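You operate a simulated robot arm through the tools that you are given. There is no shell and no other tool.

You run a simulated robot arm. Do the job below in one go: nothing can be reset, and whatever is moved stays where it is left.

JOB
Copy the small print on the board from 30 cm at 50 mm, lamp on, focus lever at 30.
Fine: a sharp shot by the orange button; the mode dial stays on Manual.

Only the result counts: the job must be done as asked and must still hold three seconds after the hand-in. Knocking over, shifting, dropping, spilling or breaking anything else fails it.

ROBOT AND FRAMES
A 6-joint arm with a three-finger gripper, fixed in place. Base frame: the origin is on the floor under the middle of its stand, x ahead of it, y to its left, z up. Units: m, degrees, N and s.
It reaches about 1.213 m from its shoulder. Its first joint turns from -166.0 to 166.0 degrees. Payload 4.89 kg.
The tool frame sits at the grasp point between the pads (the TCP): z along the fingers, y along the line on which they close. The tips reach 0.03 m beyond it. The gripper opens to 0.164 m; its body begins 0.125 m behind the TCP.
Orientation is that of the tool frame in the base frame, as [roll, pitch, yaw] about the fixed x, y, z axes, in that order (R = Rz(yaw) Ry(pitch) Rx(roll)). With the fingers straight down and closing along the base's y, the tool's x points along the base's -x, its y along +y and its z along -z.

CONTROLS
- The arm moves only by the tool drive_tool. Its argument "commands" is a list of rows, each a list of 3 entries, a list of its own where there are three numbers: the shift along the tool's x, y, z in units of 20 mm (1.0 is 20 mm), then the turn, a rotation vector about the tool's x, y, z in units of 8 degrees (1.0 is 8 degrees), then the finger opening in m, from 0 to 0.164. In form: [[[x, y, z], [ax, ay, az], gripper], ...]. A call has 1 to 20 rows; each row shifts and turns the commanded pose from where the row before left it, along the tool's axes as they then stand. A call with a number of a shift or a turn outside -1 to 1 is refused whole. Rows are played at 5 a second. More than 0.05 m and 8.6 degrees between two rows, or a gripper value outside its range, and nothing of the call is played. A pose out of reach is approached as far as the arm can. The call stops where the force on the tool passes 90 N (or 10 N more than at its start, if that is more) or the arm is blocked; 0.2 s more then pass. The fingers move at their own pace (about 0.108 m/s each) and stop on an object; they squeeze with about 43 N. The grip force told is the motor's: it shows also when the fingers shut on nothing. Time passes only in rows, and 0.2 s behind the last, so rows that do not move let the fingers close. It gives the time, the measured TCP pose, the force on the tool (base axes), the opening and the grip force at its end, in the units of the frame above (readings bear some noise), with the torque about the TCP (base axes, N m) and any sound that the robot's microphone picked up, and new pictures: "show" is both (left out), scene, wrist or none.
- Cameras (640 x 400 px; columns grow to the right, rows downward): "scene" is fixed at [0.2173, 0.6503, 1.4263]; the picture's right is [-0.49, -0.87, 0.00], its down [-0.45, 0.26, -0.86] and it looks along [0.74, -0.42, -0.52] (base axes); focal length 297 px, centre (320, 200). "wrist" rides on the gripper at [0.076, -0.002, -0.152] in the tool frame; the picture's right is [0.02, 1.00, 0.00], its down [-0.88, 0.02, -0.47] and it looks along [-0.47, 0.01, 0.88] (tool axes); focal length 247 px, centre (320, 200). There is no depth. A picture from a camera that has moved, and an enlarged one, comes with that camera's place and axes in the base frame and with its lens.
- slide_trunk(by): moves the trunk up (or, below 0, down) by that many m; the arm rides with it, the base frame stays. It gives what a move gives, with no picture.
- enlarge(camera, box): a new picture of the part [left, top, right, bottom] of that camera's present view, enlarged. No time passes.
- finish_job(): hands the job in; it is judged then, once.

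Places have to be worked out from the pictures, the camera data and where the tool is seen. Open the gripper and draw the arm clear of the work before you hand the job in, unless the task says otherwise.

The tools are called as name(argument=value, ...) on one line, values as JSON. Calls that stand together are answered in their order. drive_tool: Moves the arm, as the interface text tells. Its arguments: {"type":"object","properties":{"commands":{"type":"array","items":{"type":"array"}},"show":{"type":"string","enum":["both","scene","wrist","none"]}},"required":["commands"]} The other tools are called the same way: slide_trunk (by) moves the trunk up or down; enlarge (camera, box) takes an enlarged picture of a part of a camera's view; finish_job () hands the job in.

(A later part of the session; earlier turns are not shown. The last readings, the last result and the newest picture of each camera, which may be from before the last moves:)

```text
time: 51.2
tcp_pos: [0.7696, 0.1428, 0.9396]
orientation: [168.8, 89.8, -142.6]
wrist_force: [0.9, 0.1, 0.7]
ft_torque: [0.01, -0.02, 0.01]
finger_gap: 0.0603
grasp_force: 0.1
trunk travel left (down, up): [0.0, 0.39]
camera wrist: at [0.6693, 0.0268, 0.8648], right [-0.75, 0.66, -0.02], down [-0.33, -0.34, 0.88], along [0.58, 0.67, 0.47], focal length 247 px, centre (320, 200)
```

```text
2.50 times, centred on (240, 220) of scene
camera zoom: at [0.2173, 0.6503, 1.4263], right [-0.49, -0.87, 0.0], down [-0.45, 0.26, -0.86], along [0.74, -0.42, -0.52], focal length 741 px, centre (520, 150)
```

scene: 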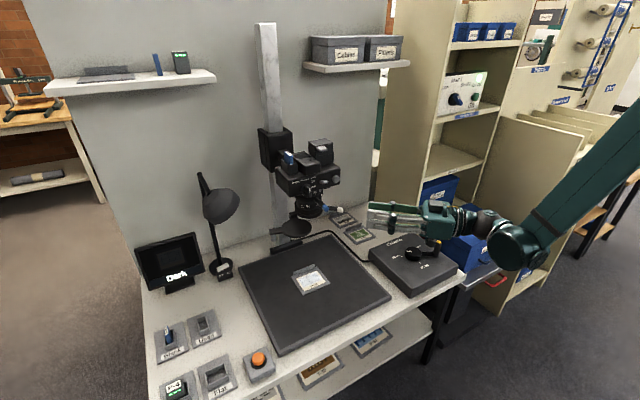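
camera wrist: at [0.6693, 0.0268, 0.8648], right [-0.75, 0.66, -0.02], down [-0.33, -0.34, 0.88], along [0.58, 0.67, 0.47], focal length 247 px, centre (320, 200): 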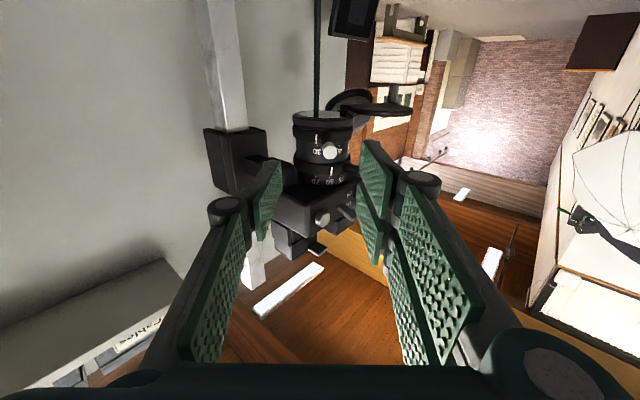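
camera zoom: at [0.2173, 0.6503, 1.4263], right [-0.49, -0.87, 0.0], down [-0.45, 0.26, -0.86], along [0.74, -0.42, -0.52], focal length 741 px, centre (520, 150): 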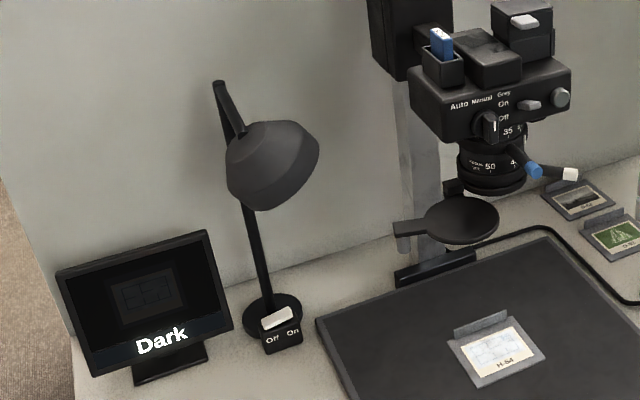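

Column 30 cm, zoom 50 and focus 30 are set, and the screen shows the framed print but still "Dark". Next is the lamp rocker: its On end is near (1.09, 0.55, 0.645), under the shade, so I need a low forward approach. First I'll draw back from the lens and rise.

drive_tool(commands=[[[0, 0, -0.9], [0, 0, 0], 0.05], [[0, 0, -0.9], [0, 0, 0], 0.05], [[0, 0, -0.9], [0, 0, 0], 0.05], [[0, 0, -0.9], [0, 0, 0], 0.05], [[0, 0, -0.9], [0, 0, 0], 0.05], [[-0.5, 0, -0.5], [0.344, 0, 0], 0.0], [[-0.5, 0, -0.5], [0.344, 0, 0], 0.0], [[-0.5, 0, -0.5], [0.344, 0, 0], 0.0], [[-0.5, 0, -0.5], [0.344, 0, 0], 0.0], [[-0.5, 0, -0.5], [0.344, 0, 0], 0.0], [[-0.5, 0, 0], [0.344, 0, 0], 0.0], [[-0.5, 0, 0], [0.344, 0, 0], 0.0], [[-0.5, 0, 0], [0.344, 0, 0], 0.0]], show="scene")

```text
time: 54.0
tcp_pos: [0.6738, 0.041, 1.0223]
orientation: [-177.4, 89.8, -150.9]
wrist_force: [0.7, -0.5, 0.3]
ft_torque: [0.04, -0.01, 0.15]
finger_gap: 0.0001
grasp_force: 43.0
trunk travel left (down, up): [0.0, 0.39]
```

scene: 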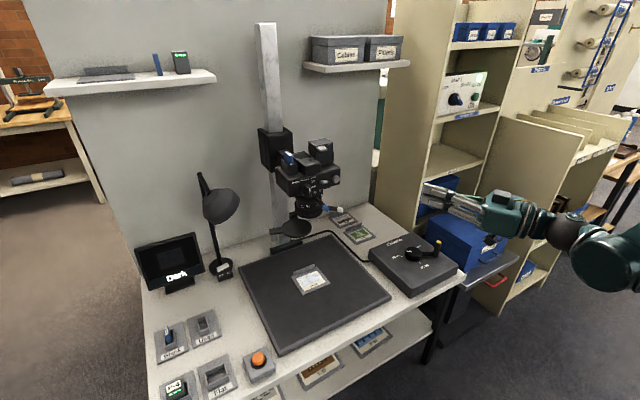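

The fingers are closed and level at (0.674, 0.041, 1.022), clear of everything. I'll roll the hand 180° about its finger axis so the wrist camera rides above the hand for the low approach to the lamp switch.

drive_tool(commands=[[[0, 0, 0], [0, 0, 1], 0.0], [[0, 0, 0], [0, 0, 1], 0.0], [[0, 0, 0], [0, 0, 1], 0.0], [[0, 0, 0], [0, 0, 1], 0.0], [[0, 0, 0], [0, 0, 1], 0.0], [[0, 0, 0], [0, 0, 1], 0.0], [[0, 0, 0], [0, 0, 1], 0.0], [[0, 0, 0], [0, 0, 1], 0.0], [[0, 0, 0], [0, 0, 1], 0.0], [[0, 0, 0], [0, 0, 1], 0.0], [[0, 0, 0], [0, 0, 1], 0.0], [[0, 0, 0], [0, 0, 1], 0.0], [[0, 0, 0], [0, 0, 1], 0.0], [[0, 0, 0], [0, 0, 1], 0.0], [[0, 0, 0], [0, 0, 1], 0.0], [[0, 0, 0], [0, 0, 1], 0.0], [[0, 0, 0], [0, 0, 1], 0.0], [[0, 0, 0], [0, 0, 1], 0.0], [[0, 0, 0], [0, 0, 1], 0.0], [[0, 0, 0], [0, 0, 1], 0.0]])

```text
time: 58.2
tcp_pos: [0.7062, 0.2368, 1.0434]
orientation: [70.5, -58.1, 128.7]
wrist_force: [-0.4, 0.4, -0.3]
ft_torque: [0.02, 0.04, -0.18]
finger_gap: 0.0002
grasp_force: 42.9
out of reach, approached as far as the arm can: row 11, 12, 13, 14, 15, 16, 17, 18, 19, 20
trunk travel left (down, up): [0.0, 0.39]
camera wrist: at [0.54, 0.2145, 1.0802], right [0.23, -0.82, 0.52], down [-0.14, -0.55, -0.82], along [0.96, 0.12, -0.24], focal length 247 px, centre (320, 200)
```

scene: 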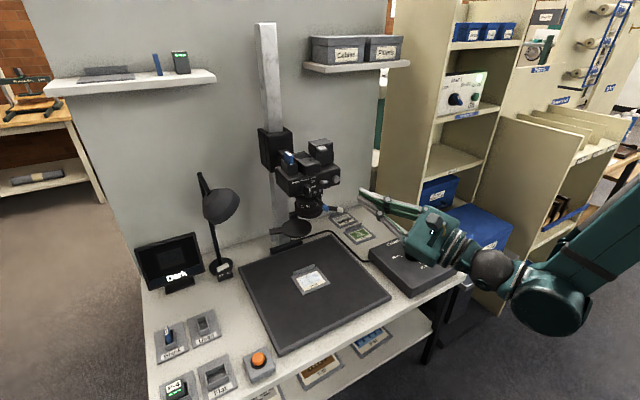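
wrist: 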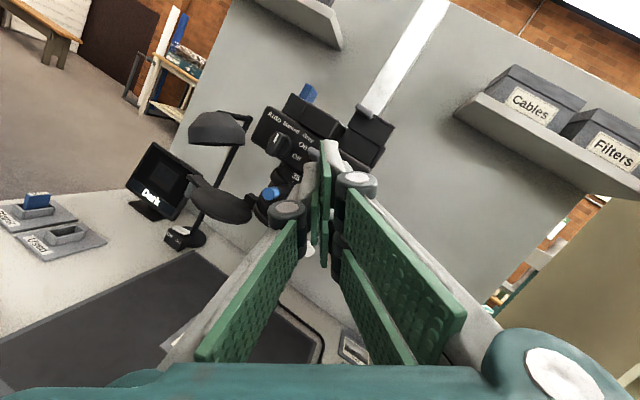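

The roll ran into a limit and the hand drifted toward the camera, though nothing was touched. I'll back away and roll back so the single finger ends lowest (about 90° of roll), which stays within reach.

drive_tool(commands=[[[0, 0, -0.9], [0, 0, 0], 0.0], [[0, 0, -0.9], [0, 0, 0], 0.0], [[0, 0, -0.9], [0, 0, 0], 0.0], [[0, 0, -0.9], [0, 0, 0], 0.0], [[0, 0, -0.9], [0, 0, -0.9], 0.0], [[0, 0, 0], [0, 0, -0.9], 0.0], [[0, 0, 0], [0, 0, -0.9], 0.0], [[0, 0, 0], [0, 0, -0.9], 0.0], [[0, 0, 0], [0, 0, -0.9], 0.0], [[0, 0, 0], [0, 0, -0.9], 0.0], [[0, 0, 0], [0, 0, -0.9], 0.0], [[0, 0, 0], [0, 0, -0.9], 0.0]])

```text
time: 60.8
tcp_pos: [0.6245, 0.2216, 1.0505]
orientation: [80.4, -1.7, 113.3]
wrist_force: [0.0, -0.4, -0.1]
ft_torque: [-0.01, 0.0, -0.05]
finger_gap: 0.0
grasp_force: 43.7
out of reach, approached as far as the arm can: row 1, 2, 3, 4, 5
trunk travel left (down, up): [0.0, 0.39]
camera wrist: at [0.4549, 0.2337, 1.027], right [-0.15, -0.07, 0.99], down [-0.08, -0.99, -0.09], along [0.98, -0.1, 0.14], focal length 247 px, centre (320, 200)
```

scene: 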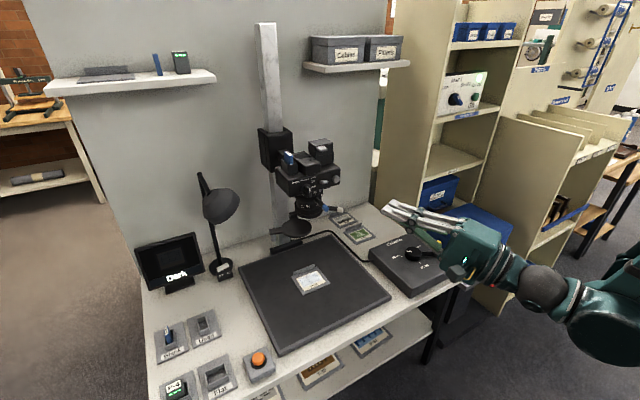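
wrist: 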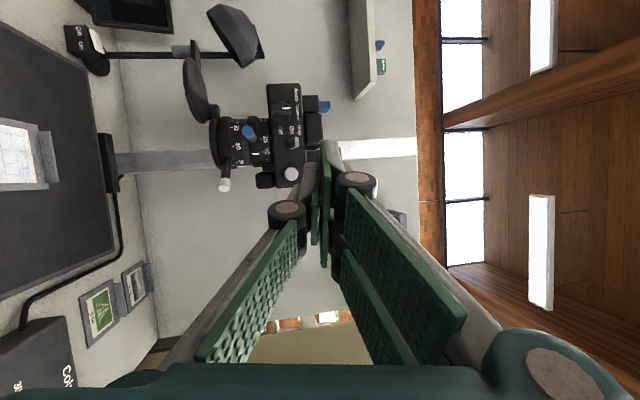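

The roll is now 90° with the single finger lowest. Before approaching, I'll use this view to fix the lamp switch and shade positions.

enlarge(camera="wrist", box=[50, 0, 150, 100])

enlarge(camera="wrist", box=[50, 0, 290, 200])

enlarge(camera="scene", box=[195, 245, 245, 290])

```text
4.00 times, centred on (100, 50) of wrist
camera zoom: at [0.4549, 0.2337, 1.027], right [-0.15, -0.07, 0.99], down [-0.08, -0.99, -0.09], along [0.98, -0.1, 0.14], focal length 988 px, centre (1200, 800)
```

zoom: 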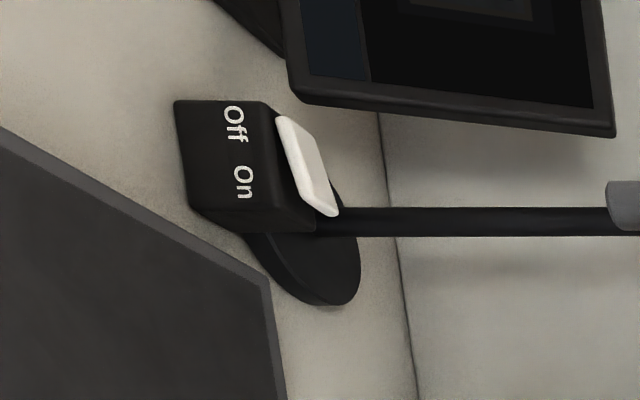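

```text
2.00 times, centred on (170, 100) of wrist
camera zoom: at [0.4549, 0.2337, 1.027], right [-0.15, -0.07, 0.99], down [-0.08, -0.99, -0.09], along [0.98, -0.1, 0.14], focal length 494 px, centre (620, 400)
```

zoom: 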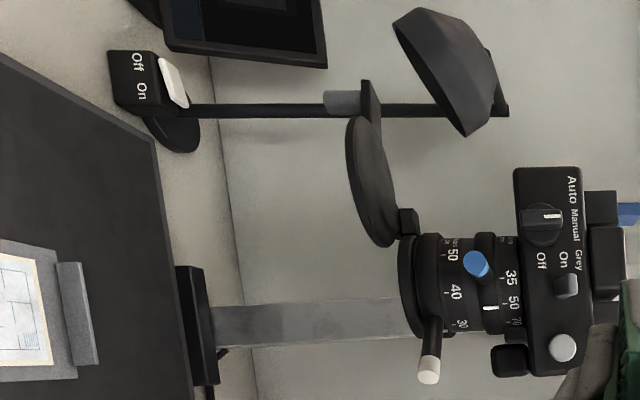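

```text
8.89 times, centred on (220, 268) of scene
camera zoom: at [0.2173, 0.6503, 1.4263], right [-0.49, -0.87, 0.0], down [-0.45, 0.26, -0.86], along [0.74, -0.42, -0.52], focal length 2636 px, centre (1209, -400)
```

zoom: 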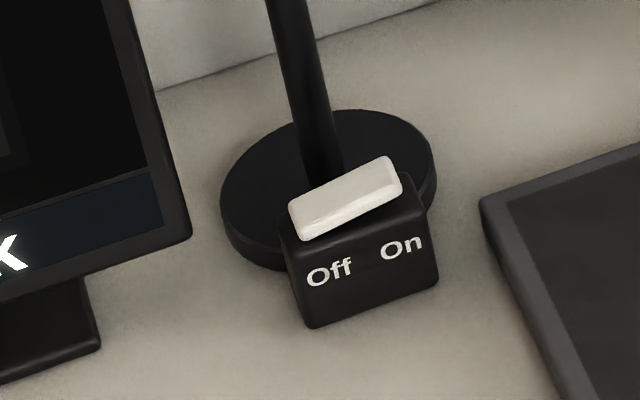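

The rocker's On end is at about (1.096, 0.547, 0.645), raised about 15 mm above the Off end, with the shade well above it at z ≥ 0.88. I'll pitch the fingers about 15° down, yaw slightly left, and move left of the camera and disc to a standoff pose.

drive_tool(commands=[[[0, 0, 0], [0.78, 0.1, 0], 0.0], [[0, 0, 0], [0.78, 0.1, 0], 0.0], [[0, 0, 0], [0.78, 0.1, 0], 0.0], [[0, 0, 0], [0.78, 0.1, 0], 0.0], [[0.89, -0.395, 0.94], [0, 0, 0], 0.06], [[0.89, -0.395, 0.94], [0, 0, 0], 0.06], [[0.89, -0.395, 0.94], [0, 0, 0], 0.06], [[0.89, -0.395, 0.94], [0, 0, 0], 0.06], [[0.89, -0.395, 0.94], [0, 0, 0], 0.06], [[0.89, -0.395, 0.94], [0, 0, 0], 0.06], [[0.89, -0.395, 0.94], [0, 0, 0], 0.06], [[0.89, -0.395, 0.94], [0, 0, 0], 0.06], [[0.89, -0.395, 0.94], [0, 0, 0], 0.06], [[0.89, -0.395, 0.94], [0, 0, 0], 0.06], [[0.89, -0.395, 0.94], [0, 0, 0], 0.06], [[0.89, -0.395, 0.94], [0, 0, 0], 0.06]])

```text
time: 64.2
tcp_pos: [0.8035, 0.4422, 0.9573]
orientation: [93.3, -1.0, 105.5]
wrist_force: [-0.5, -1.2, -0.1]
ft_torque: [-0.02, 0.1, 0.09]
finger_gap: 0.0599
grasp_force: 0.0
out of reach, approached as far as the arm can: row 2, 3, 4
trunk travel left (down, up): [0.0, 0.39]
camera wrist: at [0.635, 0.4746, 0.9658], right [0.05, 0.02, 1.0], down [-0.22, -0.98, 0.03], along [0.97, -0.22, -0.05], focal length 247 px, centre (320, 200)
```

scene: 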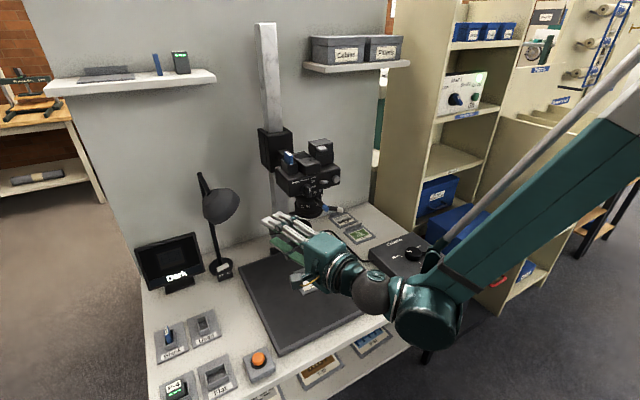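
wrist: 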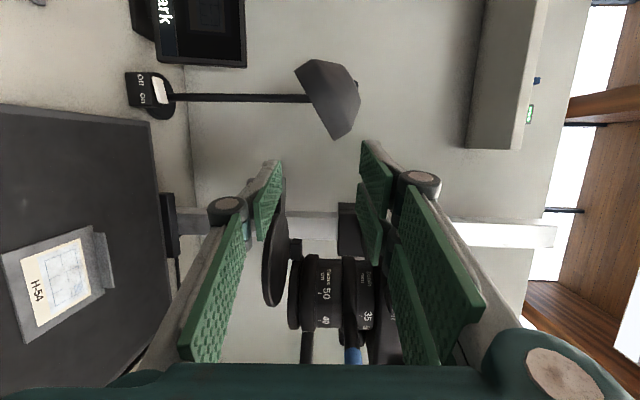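

The rotation rows were partly out of reach, so the hand went further forward than planned and the lower finger is only about 2–3 cm from the cap's tab. I'll back off and shift left before lowering.

drive_tool(commands=[[[0, 0, -0.8], [0, 0, 0], 0.06], [[0.6, 0, -0.8], [0, 0, 0], 0.06], [[0.9, 0, -0.4], [0, 0, 0], 0.06], [[0.9, 0, 0], [0, 0, 0], 0.06], [[0.9, 0, 0], [0, 0, 0], 0.06]])

```text
time: 65.4
tcp_pos: [0.7537, 0.4859, 0.9612]
orientation: [94.1, -0.4, 105.6]
wrist_force: [0.5, -1.4, -0.1]
ft_torque: [0.0, 0.02, 0.13]
finger_gap: 0.0601
grasp_force: 0.1
out of reach, approached as far as the arm can: row 3, 4, 5
trunk travel left (down, up): [0.0, 0.39]
camera wrist: at [0.5866, 0.5195, 0.9708], right [0.07, 0.03, 1.0], down [-0.22, -0.98, 0.05], along [0.97, -0.22, -0.06], focal length 247 px, centre (320, 200)
```

scene: 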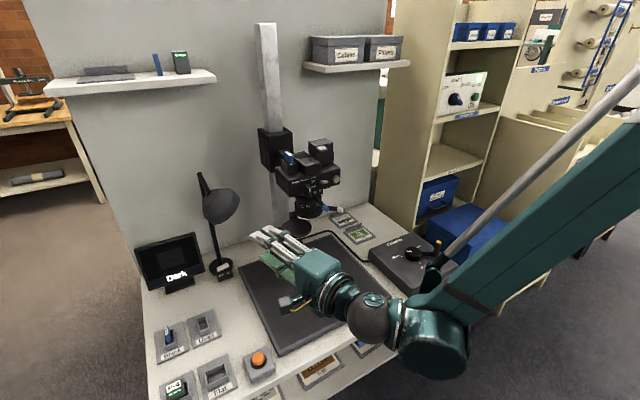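
wrist: 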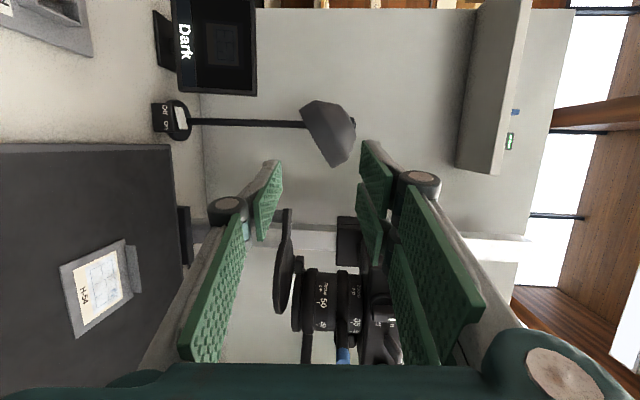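

The arm keeps stopping short in this roll. I'll look at the arm itself in the scene view to understand which joint is limiting it.

enlarge(camera="scene", box=[240, 80, 640, 400])

enlarge(camera="scene", box=[240, 200, 480, 380])

```text
1.25 times, centred on (440, 240) of scene
camera zoom: at [0.2173, 0.6503, 1.4263], right [-0.49, -0.87, 0.0], down [-0.45, 0.26, -0.86], along [0.74, -0.42, -0.52], focal length 371 px, centre (170, 150)
```

zoom: 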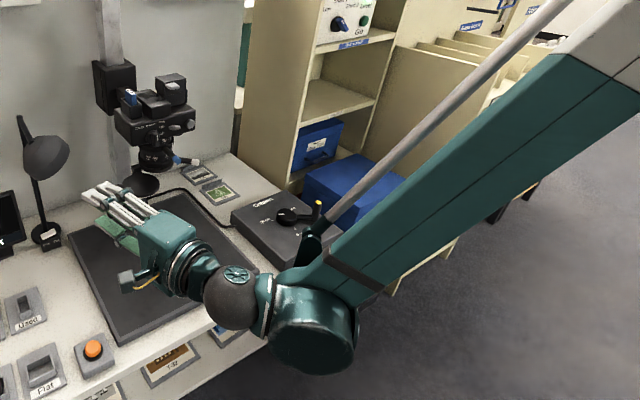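

```text
2.22 times, centred on (360, 290) of scene
camera zoom: at [0.2173, 0.6503, 1.4263], right [-0.49, -0.87, 0.0], down [-0.45, 0.26, -0.86], along [0.74, -0.42, -0.52], focal length 659 px, centre (231, 0)
```

zoom: 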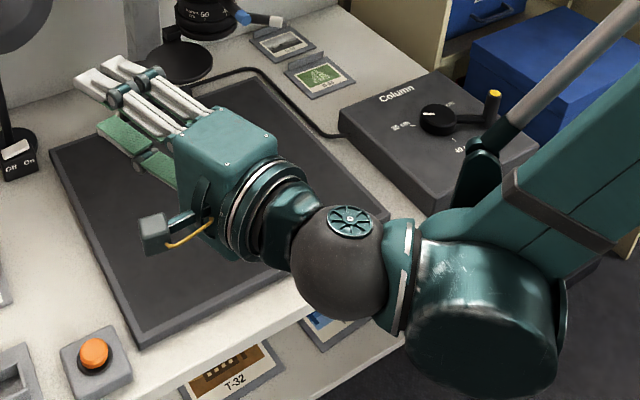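

The wrist is a ball joint behind a bulky elbow, and the rolled pose works badly at this range. I'll roll back to the earlier orientation, which has been reachable, and pitch the fingers about 27° down for the approach to the lamp.

drive_tool(commands=[[[0, 0, 0], [0, 0, -1], 0.06], [[0, 0, 0], [0, 0, -1], 0.06], [[0, 0, 0], [0, 0, -1], 0.06], [[0, 0, 0], [0, 0, -1], 0.06], [[0, 0, 0], [0, 0, -1], 0.06], [[0, 0, 0], [0, 0, -1], 0.06], [[0, 0, 0], [0, 0, -1], 0.06], [[0, 0, 0], [0, 0, -1], 0.06], [[0, 0, 0], [0, 0, -1], 0.06], [[0, 0, 0], [0, 0, -1], 0.06], [[0, 0, 0], [0, 0, -1], 0.0], [[0, 0, 0], [0, 0, -0.7], 0.0], [[0, 0, 0], [0, 0.8, 0], 0.0], [[0, 0, 0], [0, 0.8, 0], 0.0], [[0, 0, 0], [0, 0.8, 0], 0.0]])

```text
time: 68.6
tcp_pos: [0.7528, 0.4877, 0.9604]
orientation: [-174.0, 68.0, -158.8]
wrist_force: [1.1, 0.9, -0.6]
ft_torque: [-0.06, 0.0, -0.04]
finger_gap: 0.0
grasp_force: 43.8
trunk travel left (down, up): [0.0, 0.39]
camera wrist: at [0.5888, 0.4409, 0.9467], right [-0.27, 0.96, -0.06], down [-0.12, 0.03, 0.99], along [0.95, 0.28, 0.11], focal length 247 px, centre (320, 200)
```

scene: 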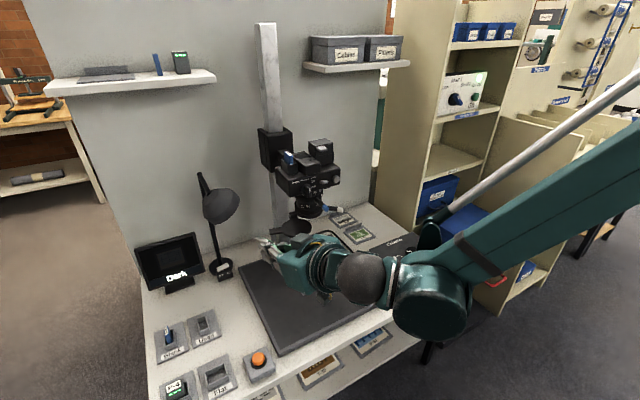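
wrist: 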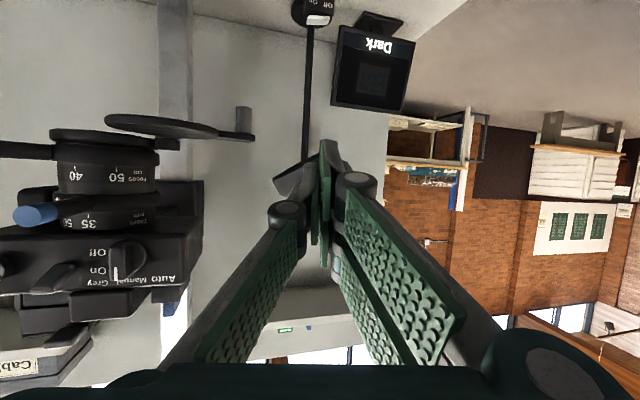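

All rows were reachable, and the fingers point 22° down at (0.753, 0.488, 0.960), left of the cap's tab. I'll lower straight down to about z 0.78.

drive_tool(commands=[[[0.92, 0.06, 0.37], [0, 0, 0], 0.0], [[0.92, 0.06, 0.37], [0, 0, 0], 0.0], [[0.92, 0.06, 0.37], [0, 0, 0], 0.0], [[0.92, 0.06, 0.37], [0, 0, 0], 0.0], [[0.92, 0.06, 0.37], [0, 0, 0], 0.0], [[0.92, 0.06, 0.37], [0, 0, 0], 0.0], [[0.92, 0.06, 0.37], [0, 0, 0], 0.0], [[0.92, 0.06, 0.37], [0, 0, 0], 0.0]])

```text
time: 70.4
tcp_pos: [0.7532, 0.4907, 0.8037]
orientation: [-173.8, 68.2, -158.8]
wrist_force: [0.2, -0.4, 0.2]
ft_torque: [0.01, 0.01, 0.07]
finger_gap: 0.0
grasp_force: 43.3
trunk travel left (down, up): [0.0, 0.39]
camera wrist: at [0.5898, 0.4441, 0.7885], right [-0.27, 0.96, -0.06], down [-0.13, 0.03, 0.99], along [0.95, 0.28, 0.11], focal length 247 px, centre (320, 200)
```

scene: 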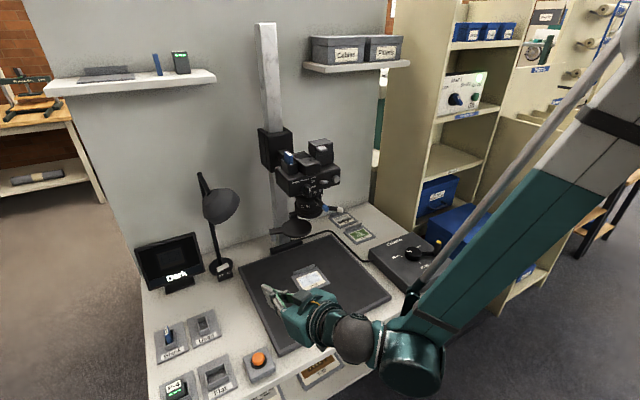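
wrist: 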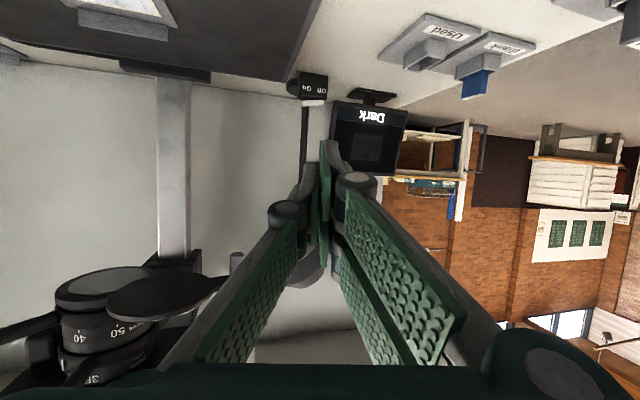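

That worked, and the switch is visible ahead of the fingertips. I'll zoom in to refine its position.

enlarge(camera="wrist", box=[270, 50, 370, 150])

```text
4.00 times, centred on (320, 100) of wrist
camera zoom: at [0.5898, 0.4441, 0.7885], right [-0.27, 0.96, -0.06], down [-0.13, 0.03, 0.99], along [0.95, 0.28, 0.11], focal length 988 px, centre (320, 600)
```

zoom: 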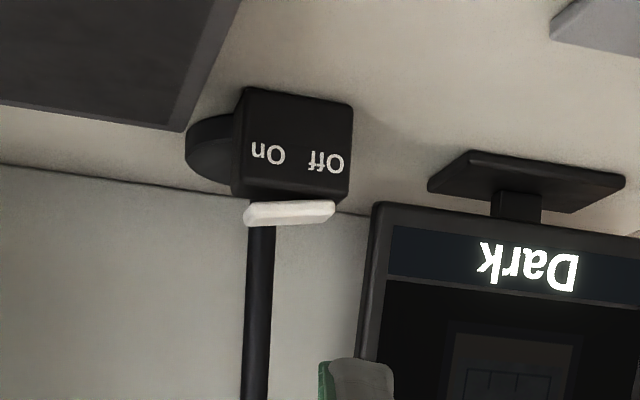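

The rocker's On end is confirmed at about y 0.545–0.56 and z 0.65, with the stem behind it at x ≈ 1.13. I'll advance low, under the cap disc, to (0.95, 0.515, 0.715).

drive_tool(commands=[[[0.045, -0.1, 0.89], [0, 0, 0], 0.0], [[0.045, -0.1, 0.89], [0, 0, 0], 0.0], [[0.045, -0.1, 0.89], [0, 0, 0], 0.0], [[0.045, -0.1, 0.89], [0, 0, 0], 0.0], [[0.045, -0.1, 0.89], [0, 0, 0], 0.0], [[0.045, -0.1, 0.89], [0, 0, 0], 0.0], [[0.045, -0.1, 0.89], [0, 0, 0], 0.0], [[0.045, -0.1, 0.89], [0, 0, 0], 0.0], [[0.045, -0.1, 0.89], [0, 0, 0], 0.0], [[0.045, -0.1, 0.89], [0, 0, 0], 0.0], [[0.045, -0.1, 0.89], [0, 0, 0], 0.0], [[0.045, -0.1, 0.89], [0, 0, 0], 0.0]])

enlarge(camera="scene", box=[180, 160, 420, 330])

```text
time: 73.0
tcp_pos: [0.9478, 0.517, 0.7148]
orientation: [-173.9, 68.2, -158.8]
wrist_force: [-0.8, 0.0, 0.3]
ft_torque: [0.0, 0.06, 0.0]
finger_gap: 0.0002
grasp_force: 42.8
trunk travel left (down, up): [0.0, 0.39]
camera wrist: at [0.7838, 0.4701, 0.7001], right [-0.27, 0.96, -0.06], down [-0.13, 0.03, 0.99], along [0.95, 0.28, 0.11], focal length 247 px, centre (320, 200)
```

scene: 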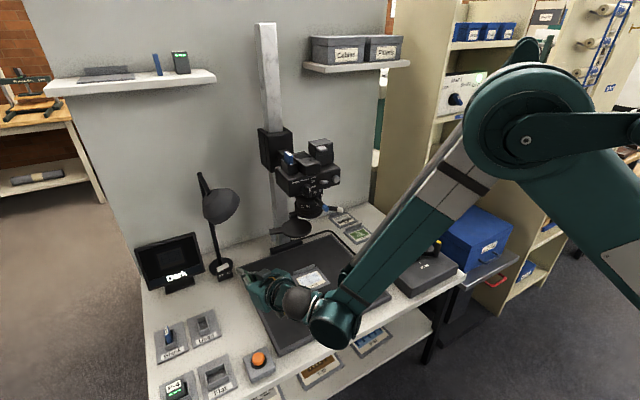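
wrist: 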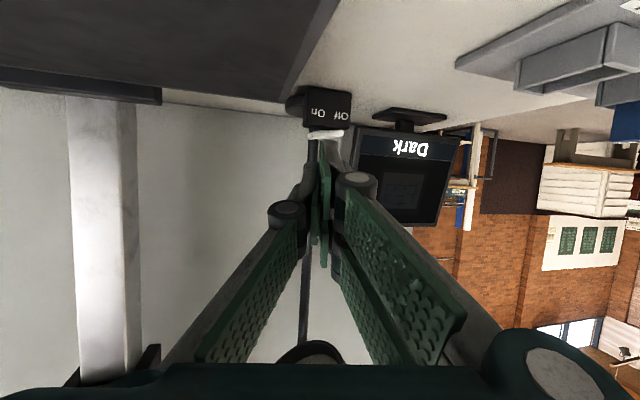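

```text
2.35 times, centred on (300, 245) of scene
camera zoom: at [0.2173, 0.6503, 1.4263], right [-0.49, -0.87, 0.0], down [-0.45, 0.26, -0.86], along [0.74, -0.42, -0.52], focal length 698 px, centre (367, 94)
```

zoom: 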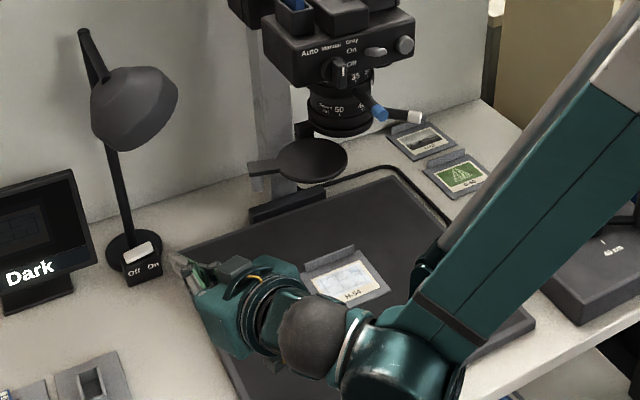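

There is still bend left in the elbow, and the wrist passes well below the cap disc. I'll zoom on the switch from here to refine the target.

enlarge(camera="wrist", box=[270, 70, 380, 170])

```text
4.00 times, centred on (325, 120) of wrist
camera zoom: at [0.7838, 0.4701, 0.7001], right [-0.27, 0.96, -0.06], down [-0.13, 0.03, 0.99], along [0.95, 0.28, 0.11], focal length 988 px, centre (300, 520)
```

zoom: 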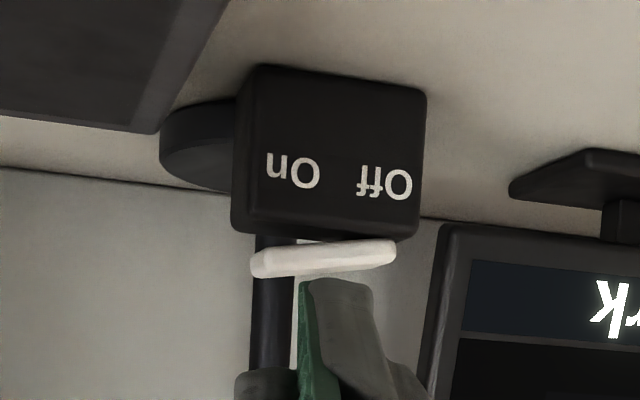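

The On half is centred near y 0.550 with its top at z ≈ 0.655, and the lower paired fingertip will do the pressing. I'll advance level, keeping the tip above the rocker, most of the way and check the clearances.

drive_tool(commands=[[[-0.315, -0.076, 0.796], [0, 0, 0], 0.0], [[-0.315, -0.076, 0.796], [0, 0, 0], 0.0], [[-0.315, -0.076, 0.796], [0, 0, 0], 0.0], [[-0.315, -0.076, 0.796], [0, 0, 0], 0.0], [[-0.315, -0.076, 0.796], [0, 0, 0], 0.0]])

enlarge(camera="scene", box=[180, 160, 420, 330])

enlarge(camera="wrist", box=[270, 70, 380, 170])

```text
time: 74.2
tcp_pos: [1.0334, 0.5322, 0.7154]
orientation: [-174.0, 68.2, -158.8]
wrist_force: [0.0, 0.0, 0.4]
ft_torque: [-0.04, 0.08, -0.04]
finger_gap: 0.0
grasp_force: 42.8
trunk travel left (down, up): [0.0, 0.39]
camera wrist: at [0.8692, 0.4854, 0.7], right [-0.27, 0.96, -0.06], down [-0.13, 0.03, 0.99], along [0.95, 0.28, 0.11], focal length 247 px, centre (320, 200)
```

scene: 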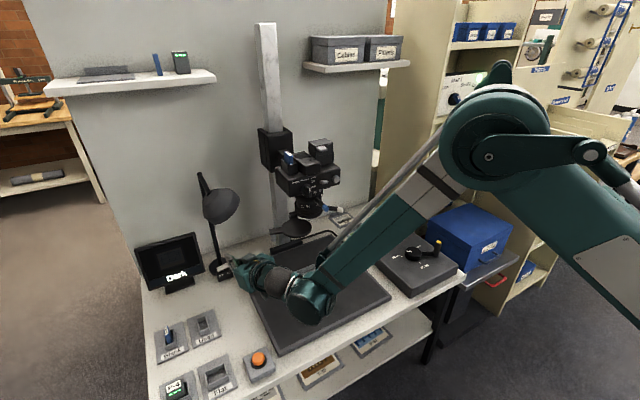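
wrist: 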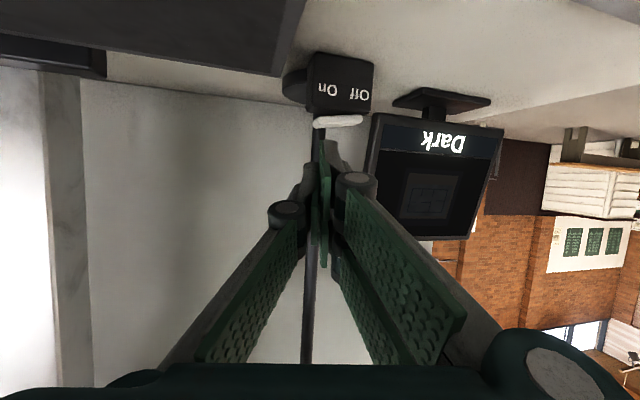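

```text
2.35 times, centred on (300, 245) of scene
camera zoom: at [0.2173, 0.6503, 1.4263], right [-0.49, -0.87, 0.0], down [-0.45, 0.26, -0.86], along [0.74, -0.42, -0.52], focal length 698 px, centre (367, 94)
```

zoom: 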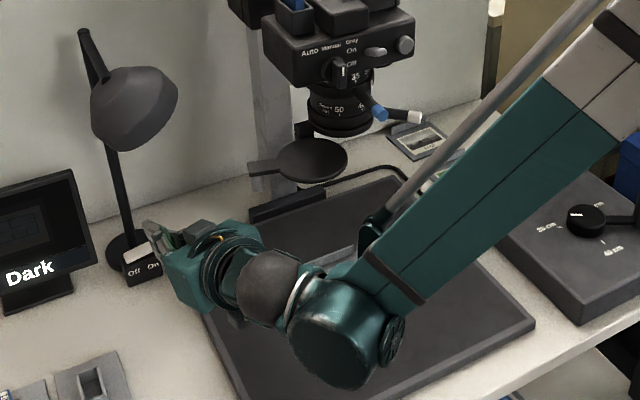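

```text
4.00 times, centred on (325, 120) of wrist
camera zoom: at [0.8692, 0.4854, 0.7], right [-0.27, 0.96, -0.06], down [-0.13, 0.03, 0.99], along [0.95, 0.28, 0.11], focal length 988 px, centre (300, 520)
```

zoom: 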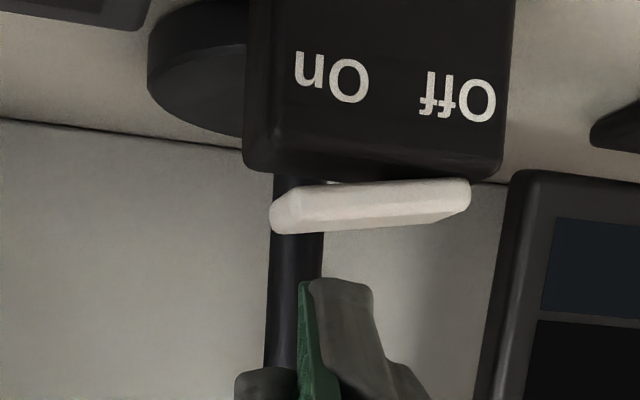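

The fingertip is lined up with the On half at y ≈ 0.55 and sits about 17 mm above it. I'll advance the last 50 mm over the rocker.

drive_tool(commands=[[[-0.313, -0.078, 0.79], [0, 0, 0], 0.0], [[-0.313, -0.078, 0.79], [0, 0, 0], 0.0], [[-0.313, -0.078, 0.79], [0, 0, 0], 0.0]])

enlarge(camera="wrist", box=[270, 60, 380, 170])

enlarge(camera="scene", box=[190, 220, 290, 300])

```text
time: 75.0
tcp_pos: [1.0839, 0.5414, 0.7142]
orientation: [-173.7, 68.2, -158.8]
wrist_force: [-0.8, 0.1, 0.8]
ft_torque: [-0.02, 0.06, -0.01]
finger_gap: 0.0001
grasp_force: 43.3
trunk travel left (down, up): [0.0, 0.39]
camera wrist: at [0.9204, 0.4942, 0.7005], right [-0.27, 0.96, -0.06], down [-0.13, 0.03, 0.99], along [0.95, 0.28, 0.11], focal length 247 px, centre (320, 200)
```

scene: 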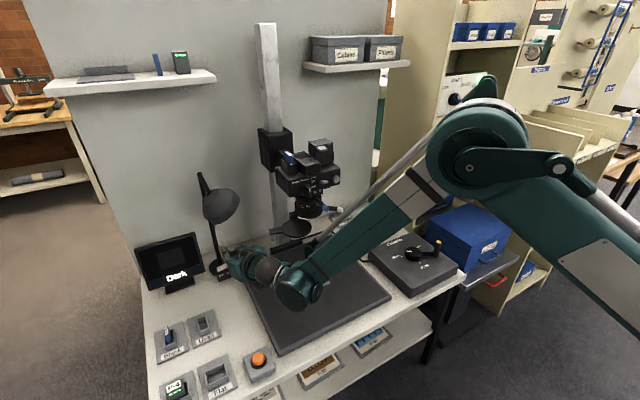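
wrist: 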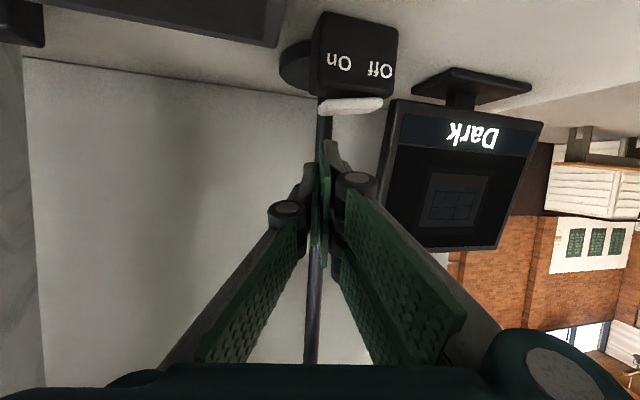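

```text
3.64 times, centred on (325, 115) of wrist
camera zoom: at [0.9204, 0.4942, 0.7005], right [-0.27, 0.96, -0.06], down [-0.13, 0.03, 0.99], along [0.95, 0.28, 0.11], focal length 898 px, centre (302, 509)
```

zoom: 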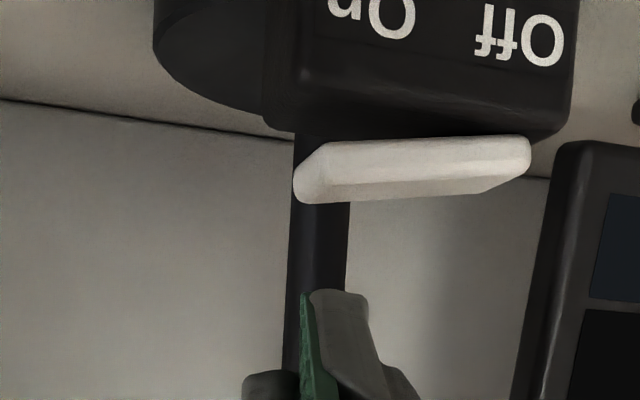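

```text
5.00 times, centred on (240, 260) of scene
camera zoom: at [0.2173, 0.6503, 1.4263], right [-0.49, -0.87, 0.0], down [-0.45, 0.26, -0.86], along [0.74, -0.42, -0.52], focal length 1483 px, centre (720, -100)
```

zoom: 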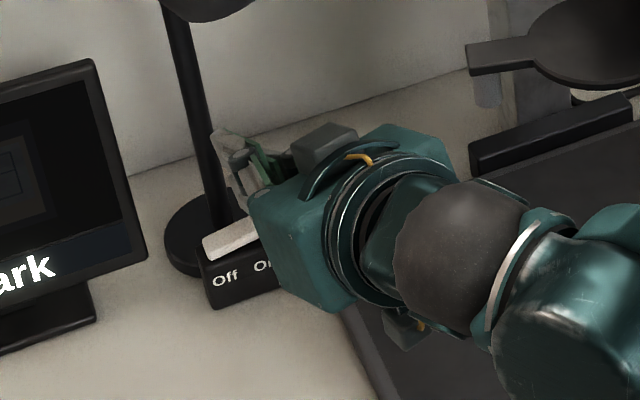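

The fingertip is centred on the On half, with about 14 mm of clearance to the stem. I'll press straight down in 5 mm steps and watch the force.

drive_tool(commands=[[[0.23, 0.015, 0.09], [0, 0, 0], 0.0], [[0.23, 0.015, 0.09], [0, 0, 0], 0.0], [[0.23, 0.015, 0.09], [0, 0, 0], 0.0], [[0.23, 0.015, 0.09], [0, 0, 0], 0.0]], show="wrist")

enlarge(camera="wrist", box=[270, 60, 380, 170])

```text
time: 76.0
tcp_pos: [1.0822, 0.5417, 0.6929]
orientation: [-173.7, 68.2, -158.8]
wrist_force: [0.0, 0.1, 0.0]
ft_torque: [0.0, 0.01, 0.0]
finger_gap: 0.0002
grasp_force: 42.7
trunk travel left (down, up): [0.0, 0.39]
camera wrist: at [0.9188, 0.4945, 0.6797], right [-0.27, 0.96, -0.06], down [-0.13, 0.03, 0.99], along [0.95, 0.28, 0.11], focal length 247 px, centre (320, 200)
```

wrist: 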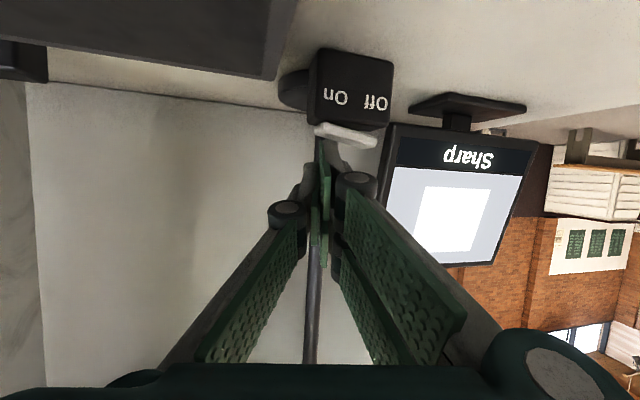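

```text
3.64 times, centred on (325, 115) of wrist
camera zoom: at [0.9188, 0.4945, 0.6797], right [-0.27, 0.96, -0.06], down [-0.13, 0.03, 0.99], along [0.95, 0.28, 0.11], focal length 898 px, centre (302, 509)
```

zoom: 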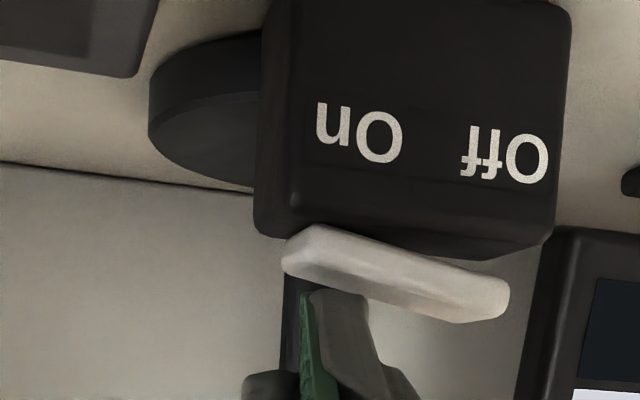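

The rocker has flipped to On and the screen now reads "Sharp". I'll lift off the rocker and look at the screen.

drive_tool(commands=[[[-0.46, -0.03, -0.18], [0, 0, 0], 0.0], [[-0.46, -0.03, -0.18], [0, 0, 0], 0.0], [[0.3, 0.07, -0.79], [0, 0, 0], 0.0], [[0.3, 0.07, -0.79], [0, 0, 0], 0.0], [[0.3, 0.07, -0.79], [0, 0, 0], 0.0]])

enlarge(camera="scene", box=[120, 220, 220, 300])

enlarge(camera="scene", box=[180, 160, 420, 330])

enlarge(camera="wrist", box=[370, 90, 550, 280])

```text
time: 77.2
tcp_pos: [1.0312, 0.5305, 0.7155]
orientation: [-173.8, 68.1, -158.8]
wrist_force: [0.4, 0.2, -0.8]
ft_torque: [0.0, -0.02, 0.01]
finger_gap: 0.0
grasp_force: 42.8
trunk travel left (down, up): [0.0, 0.39]
camera wrist: at [0.8676, 0.4836, 0.7004], right [-0.27, 0.96, -0.06], down [-0.12, 0.03, 0.99], along [0.95, 0.28, 0.11], focal length 247 px, centre (320, 200)
```

scene: 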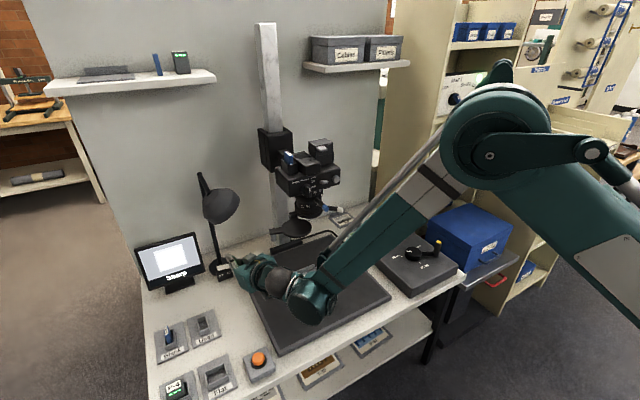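
wrist: 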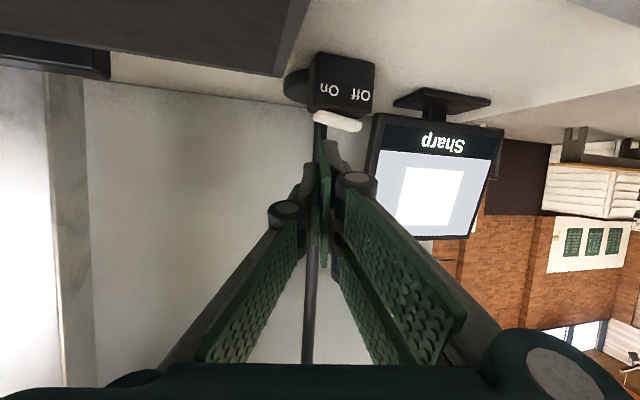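

```text
5.00 times, centred on (170, 260) of scene
camera zoom: at [0.2173, 0.6503, 1.4263], right [-0.49, -0.87, 0.0], down [-0.45, 0.26, -0.86], along [0.74, -0.42, -0.52], focal length 1483 px, centre (1070, -100)
```

zoom: 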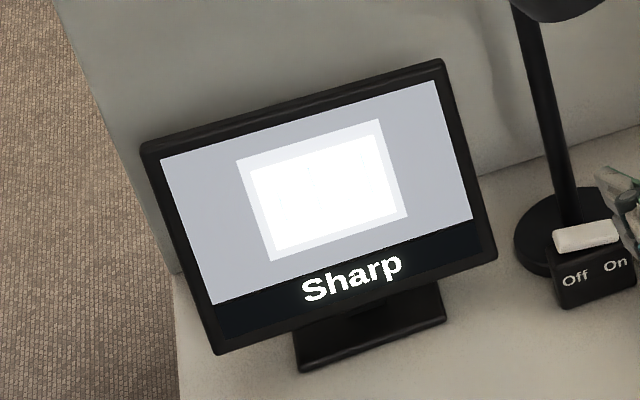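

```text
2.35 times, centred on (300, 245) of scene
camera zoom: at [0.2173, 0.6503, 1.4263], right [-0.49, -0.87, 0.0], down [-0.45, 0.26, -0.86], along [0.74, -0.42, -0.52], focal length 698 px, centre (367, 94)
```

zoom: 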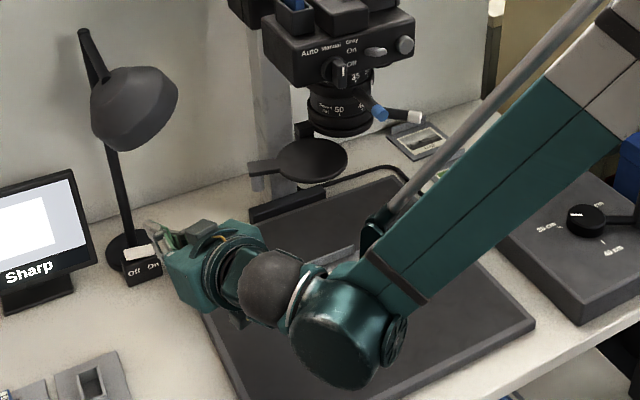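

```text
2.11 times, centred on (460, 185) of wrist
camera zoom: at [0.8676, 0.4836, 0.7004], right [-0.27, 0.96, -0.06], down [-0.12, 0.03, 0.99], along [0.95, 0.28, 0.11], focal length 520 px, centre (25, 232)
```

zoom: 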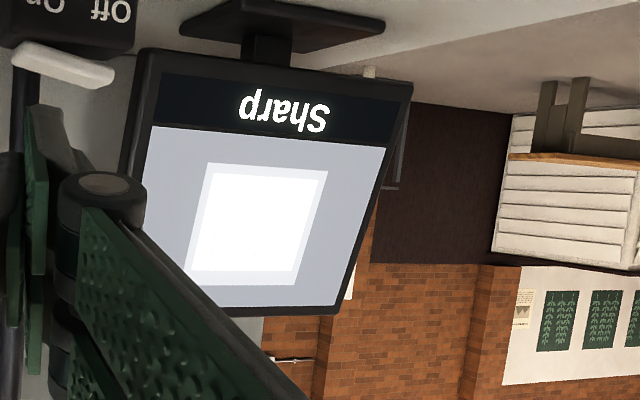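

The lamp is on and the screen reads "Sharp", so everything is set for the shot. I'll retrace the way I came in, back out from under the disc.

drive_tool(commands=[[[0.315, 0.076, -0.796], [0, 0, 0], 0.0], [[0.315, 0.076, -0.796], [0, 0, 0], 0.0], [[0.315, 0.076, -0.796], [0, 0, 0], 0.0], [[0.315, 0.076, -0.796], [0, 0, 0], 0.0], [[0.315, 0.076, -0.796], [0, 0, 0], 0.0], [[-0.045, 0.1, -0.89], [0, 0, 0], 0.0], [[-0.045, 0.1, -0.89], [0, 0, 0], 0.0], [[-0.045, 0.1, -0.89], [0, 0, 0], 0.0], [[-0.045, 0.1, -0.89], [0, 0, 0], 0.0], [[-0.045, 0.1, -0.89], [0, 0, 0], 0.0], [[-0.045, 0.1, -0.89], [0, 0, 0], 0.0], [[-0.045, 0.1, -0.89], [0, 0, 0], 0.0], [[-0.045, 0.1, -0.89], [0, 0, 0], 0.0], [[-0.045, 0.1, -0.89], [0, 0, 0], 0.0], [[-0.045, 0.1, -0.89], [0, 0, 0], 0.0], [[-0.045, 0.1, -0.89], [0, 0, 0], 0.0], [[-0.045, 0.1, -0.89], [0, 0, 0], 0.0]])

```text
time: 80.8
tcp_pos: [0.7537, 0.4905, 0.8032]
orientation: [-173.7, 68.2, -158.9]
wrist_force: [0.7, -0.1, -1.8]
ft_torque: [0.0, -0.03, -0.02]
finger_gap: 0.0
grasp_force: 43.6
trunk travel left (down, up): [0.0, 0.39]
camera wrist: at [0.5903, 0.4437, 0.7889], right [-0.27, 0.96, -0.06], down [-0.12, 0.03, 0.99], along [0.95, 0.28, 0.11], focal length 247 px, centre (320, 200)
```

scene: 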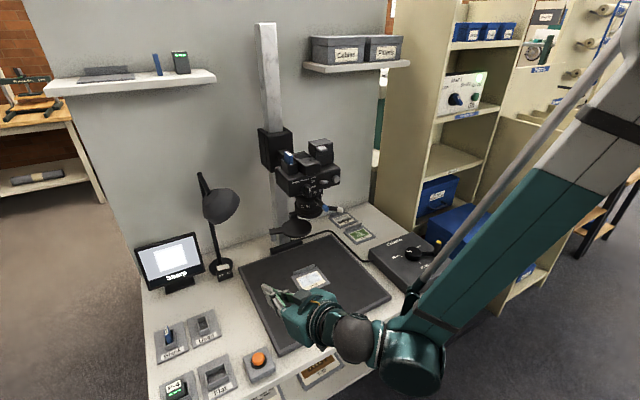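
wrist: 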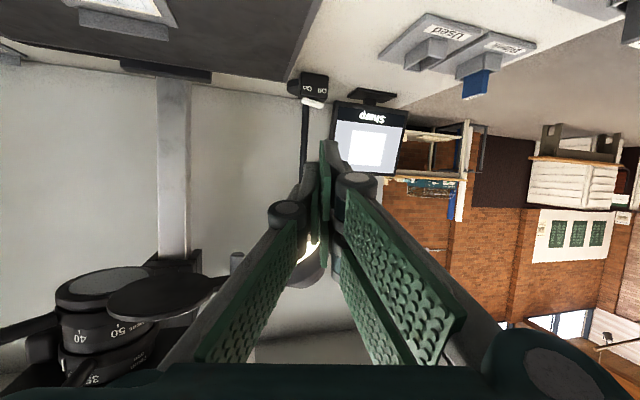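

The way back is clear and the screen still shows "Sharp". I'll rise and draw back, then turn the fingers straight down for the orange button near (0.70, 0.57).

drive_tool(commands=[[[-0.775, 0.6, -0.85], [0, 0, 0], 0.0], [[-0.775, 0.6, -0.85], [0, 0, 0], 0.0], [[-0.775, 0.6, -0.85], [0, 0, 0], 0.0], [[-0.775, 0.6, -0.85], [0, 0, 0], 0.0], [[-0.775, 0.6, -0.85], [0, 0, 0], 0.0], [[-0.775, 0.6, -0.85], [0, 0, 0], 0.0], [[0, 0, 0], [0, 0.95, 0], 0.0], [[0, 0, 0], [0, 0.95, 0], 0.0], [[0, 0, 0], [0, 0.95, 0], 0.0], [[0, 0, 0], [0, 0.95, 0], 0.0], [[0, 0, 0], [0, 0.95, 0], 0.0], [[0, 0, 0], [0, 0.95, 0], 0.0], [[0, 0, 0], [0, 0.95, 0], 0.0], [[0, 0, 0], [0, 0.95, 0], 0.0], [[0, 0, 0], [0, 0.95, 0], 0.0]])

```text
time: 84.0
tcp_pos: [0.6744, 0.5492, 0.9244]
orientation: [-177.7, -0.1, -164.6]
wrist_force: [-1.8, 0.4, 0.8]
ft_torque: [0.08, -0.27, 0.01]
finger_gap: 0.0001
grasp_force: 42.6
trunk travel left (down, up): [0.0, 0.39]
camera wrist: at [0.5991, 0.5332, 1.0776], right [-0.29, 0.96, -0.04], down [0.84, 0.27, 0.47], along [0.46, 0.1, -0.88], focal length 247 px, centre (320, 200)
```

scene: 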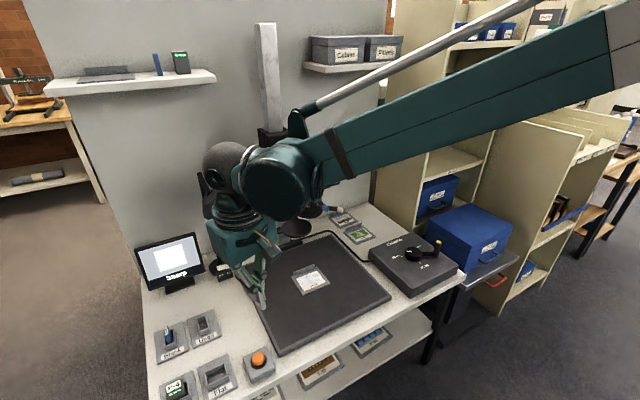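
wrist: 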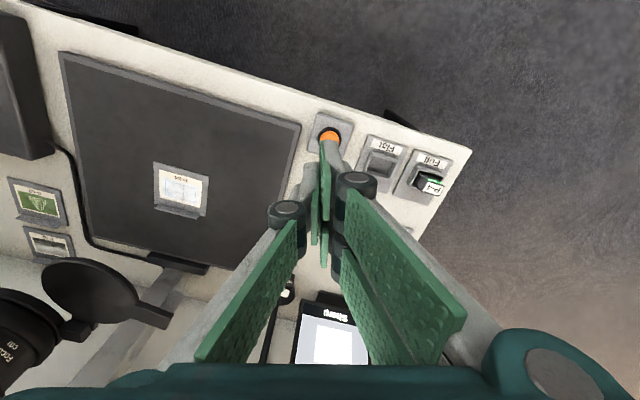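

The fingers point down with the button just beyond the fingertips. I'll zoom in to locate it precisely.

enlarge(camera="wrist", box=[290, 95, 370, 175])

enlarge(camera="scene", box=[225, 330, 295, 390])

```text
5.00 times, centred on (330, 135) of wrist
camera zoom: at [0.5991, 0.5332, 1.0776], right [-0.29, 0.96, -0.04], down [0.84, 0.27, 0.47], along [0.46, 0.1, -0.88], focal length 1235 px, centre (270, 525)
```

zoom: 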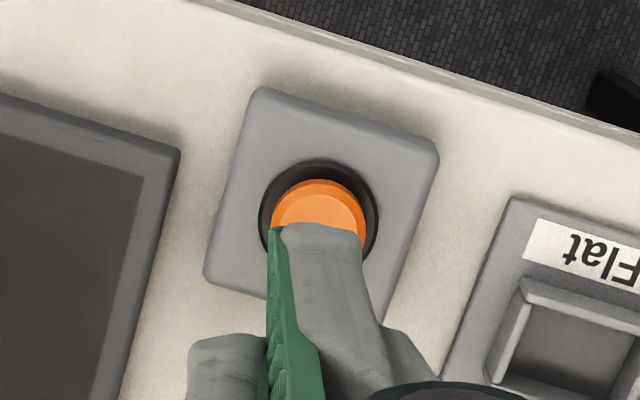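

```text
6.67 times, centred on (260, 360) of scene
camera zoom: at [0.2173, 0.6503, 1.4263], right [-0.49, -0.87, 0.0], down [-0.45, 0.26, -0.86], along [0.74, -0.42, -0.52], focal length 1977 px, centre (720, -867)
```

zoom: 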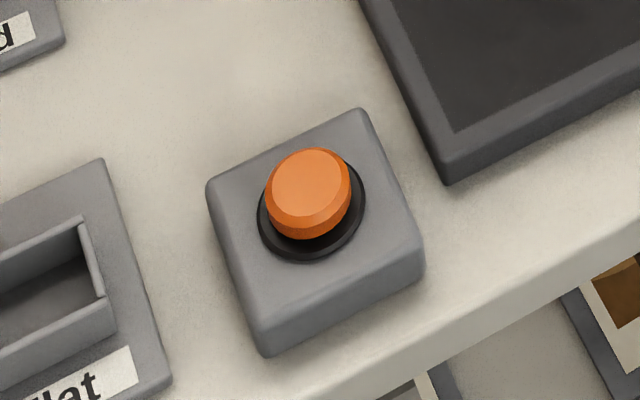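

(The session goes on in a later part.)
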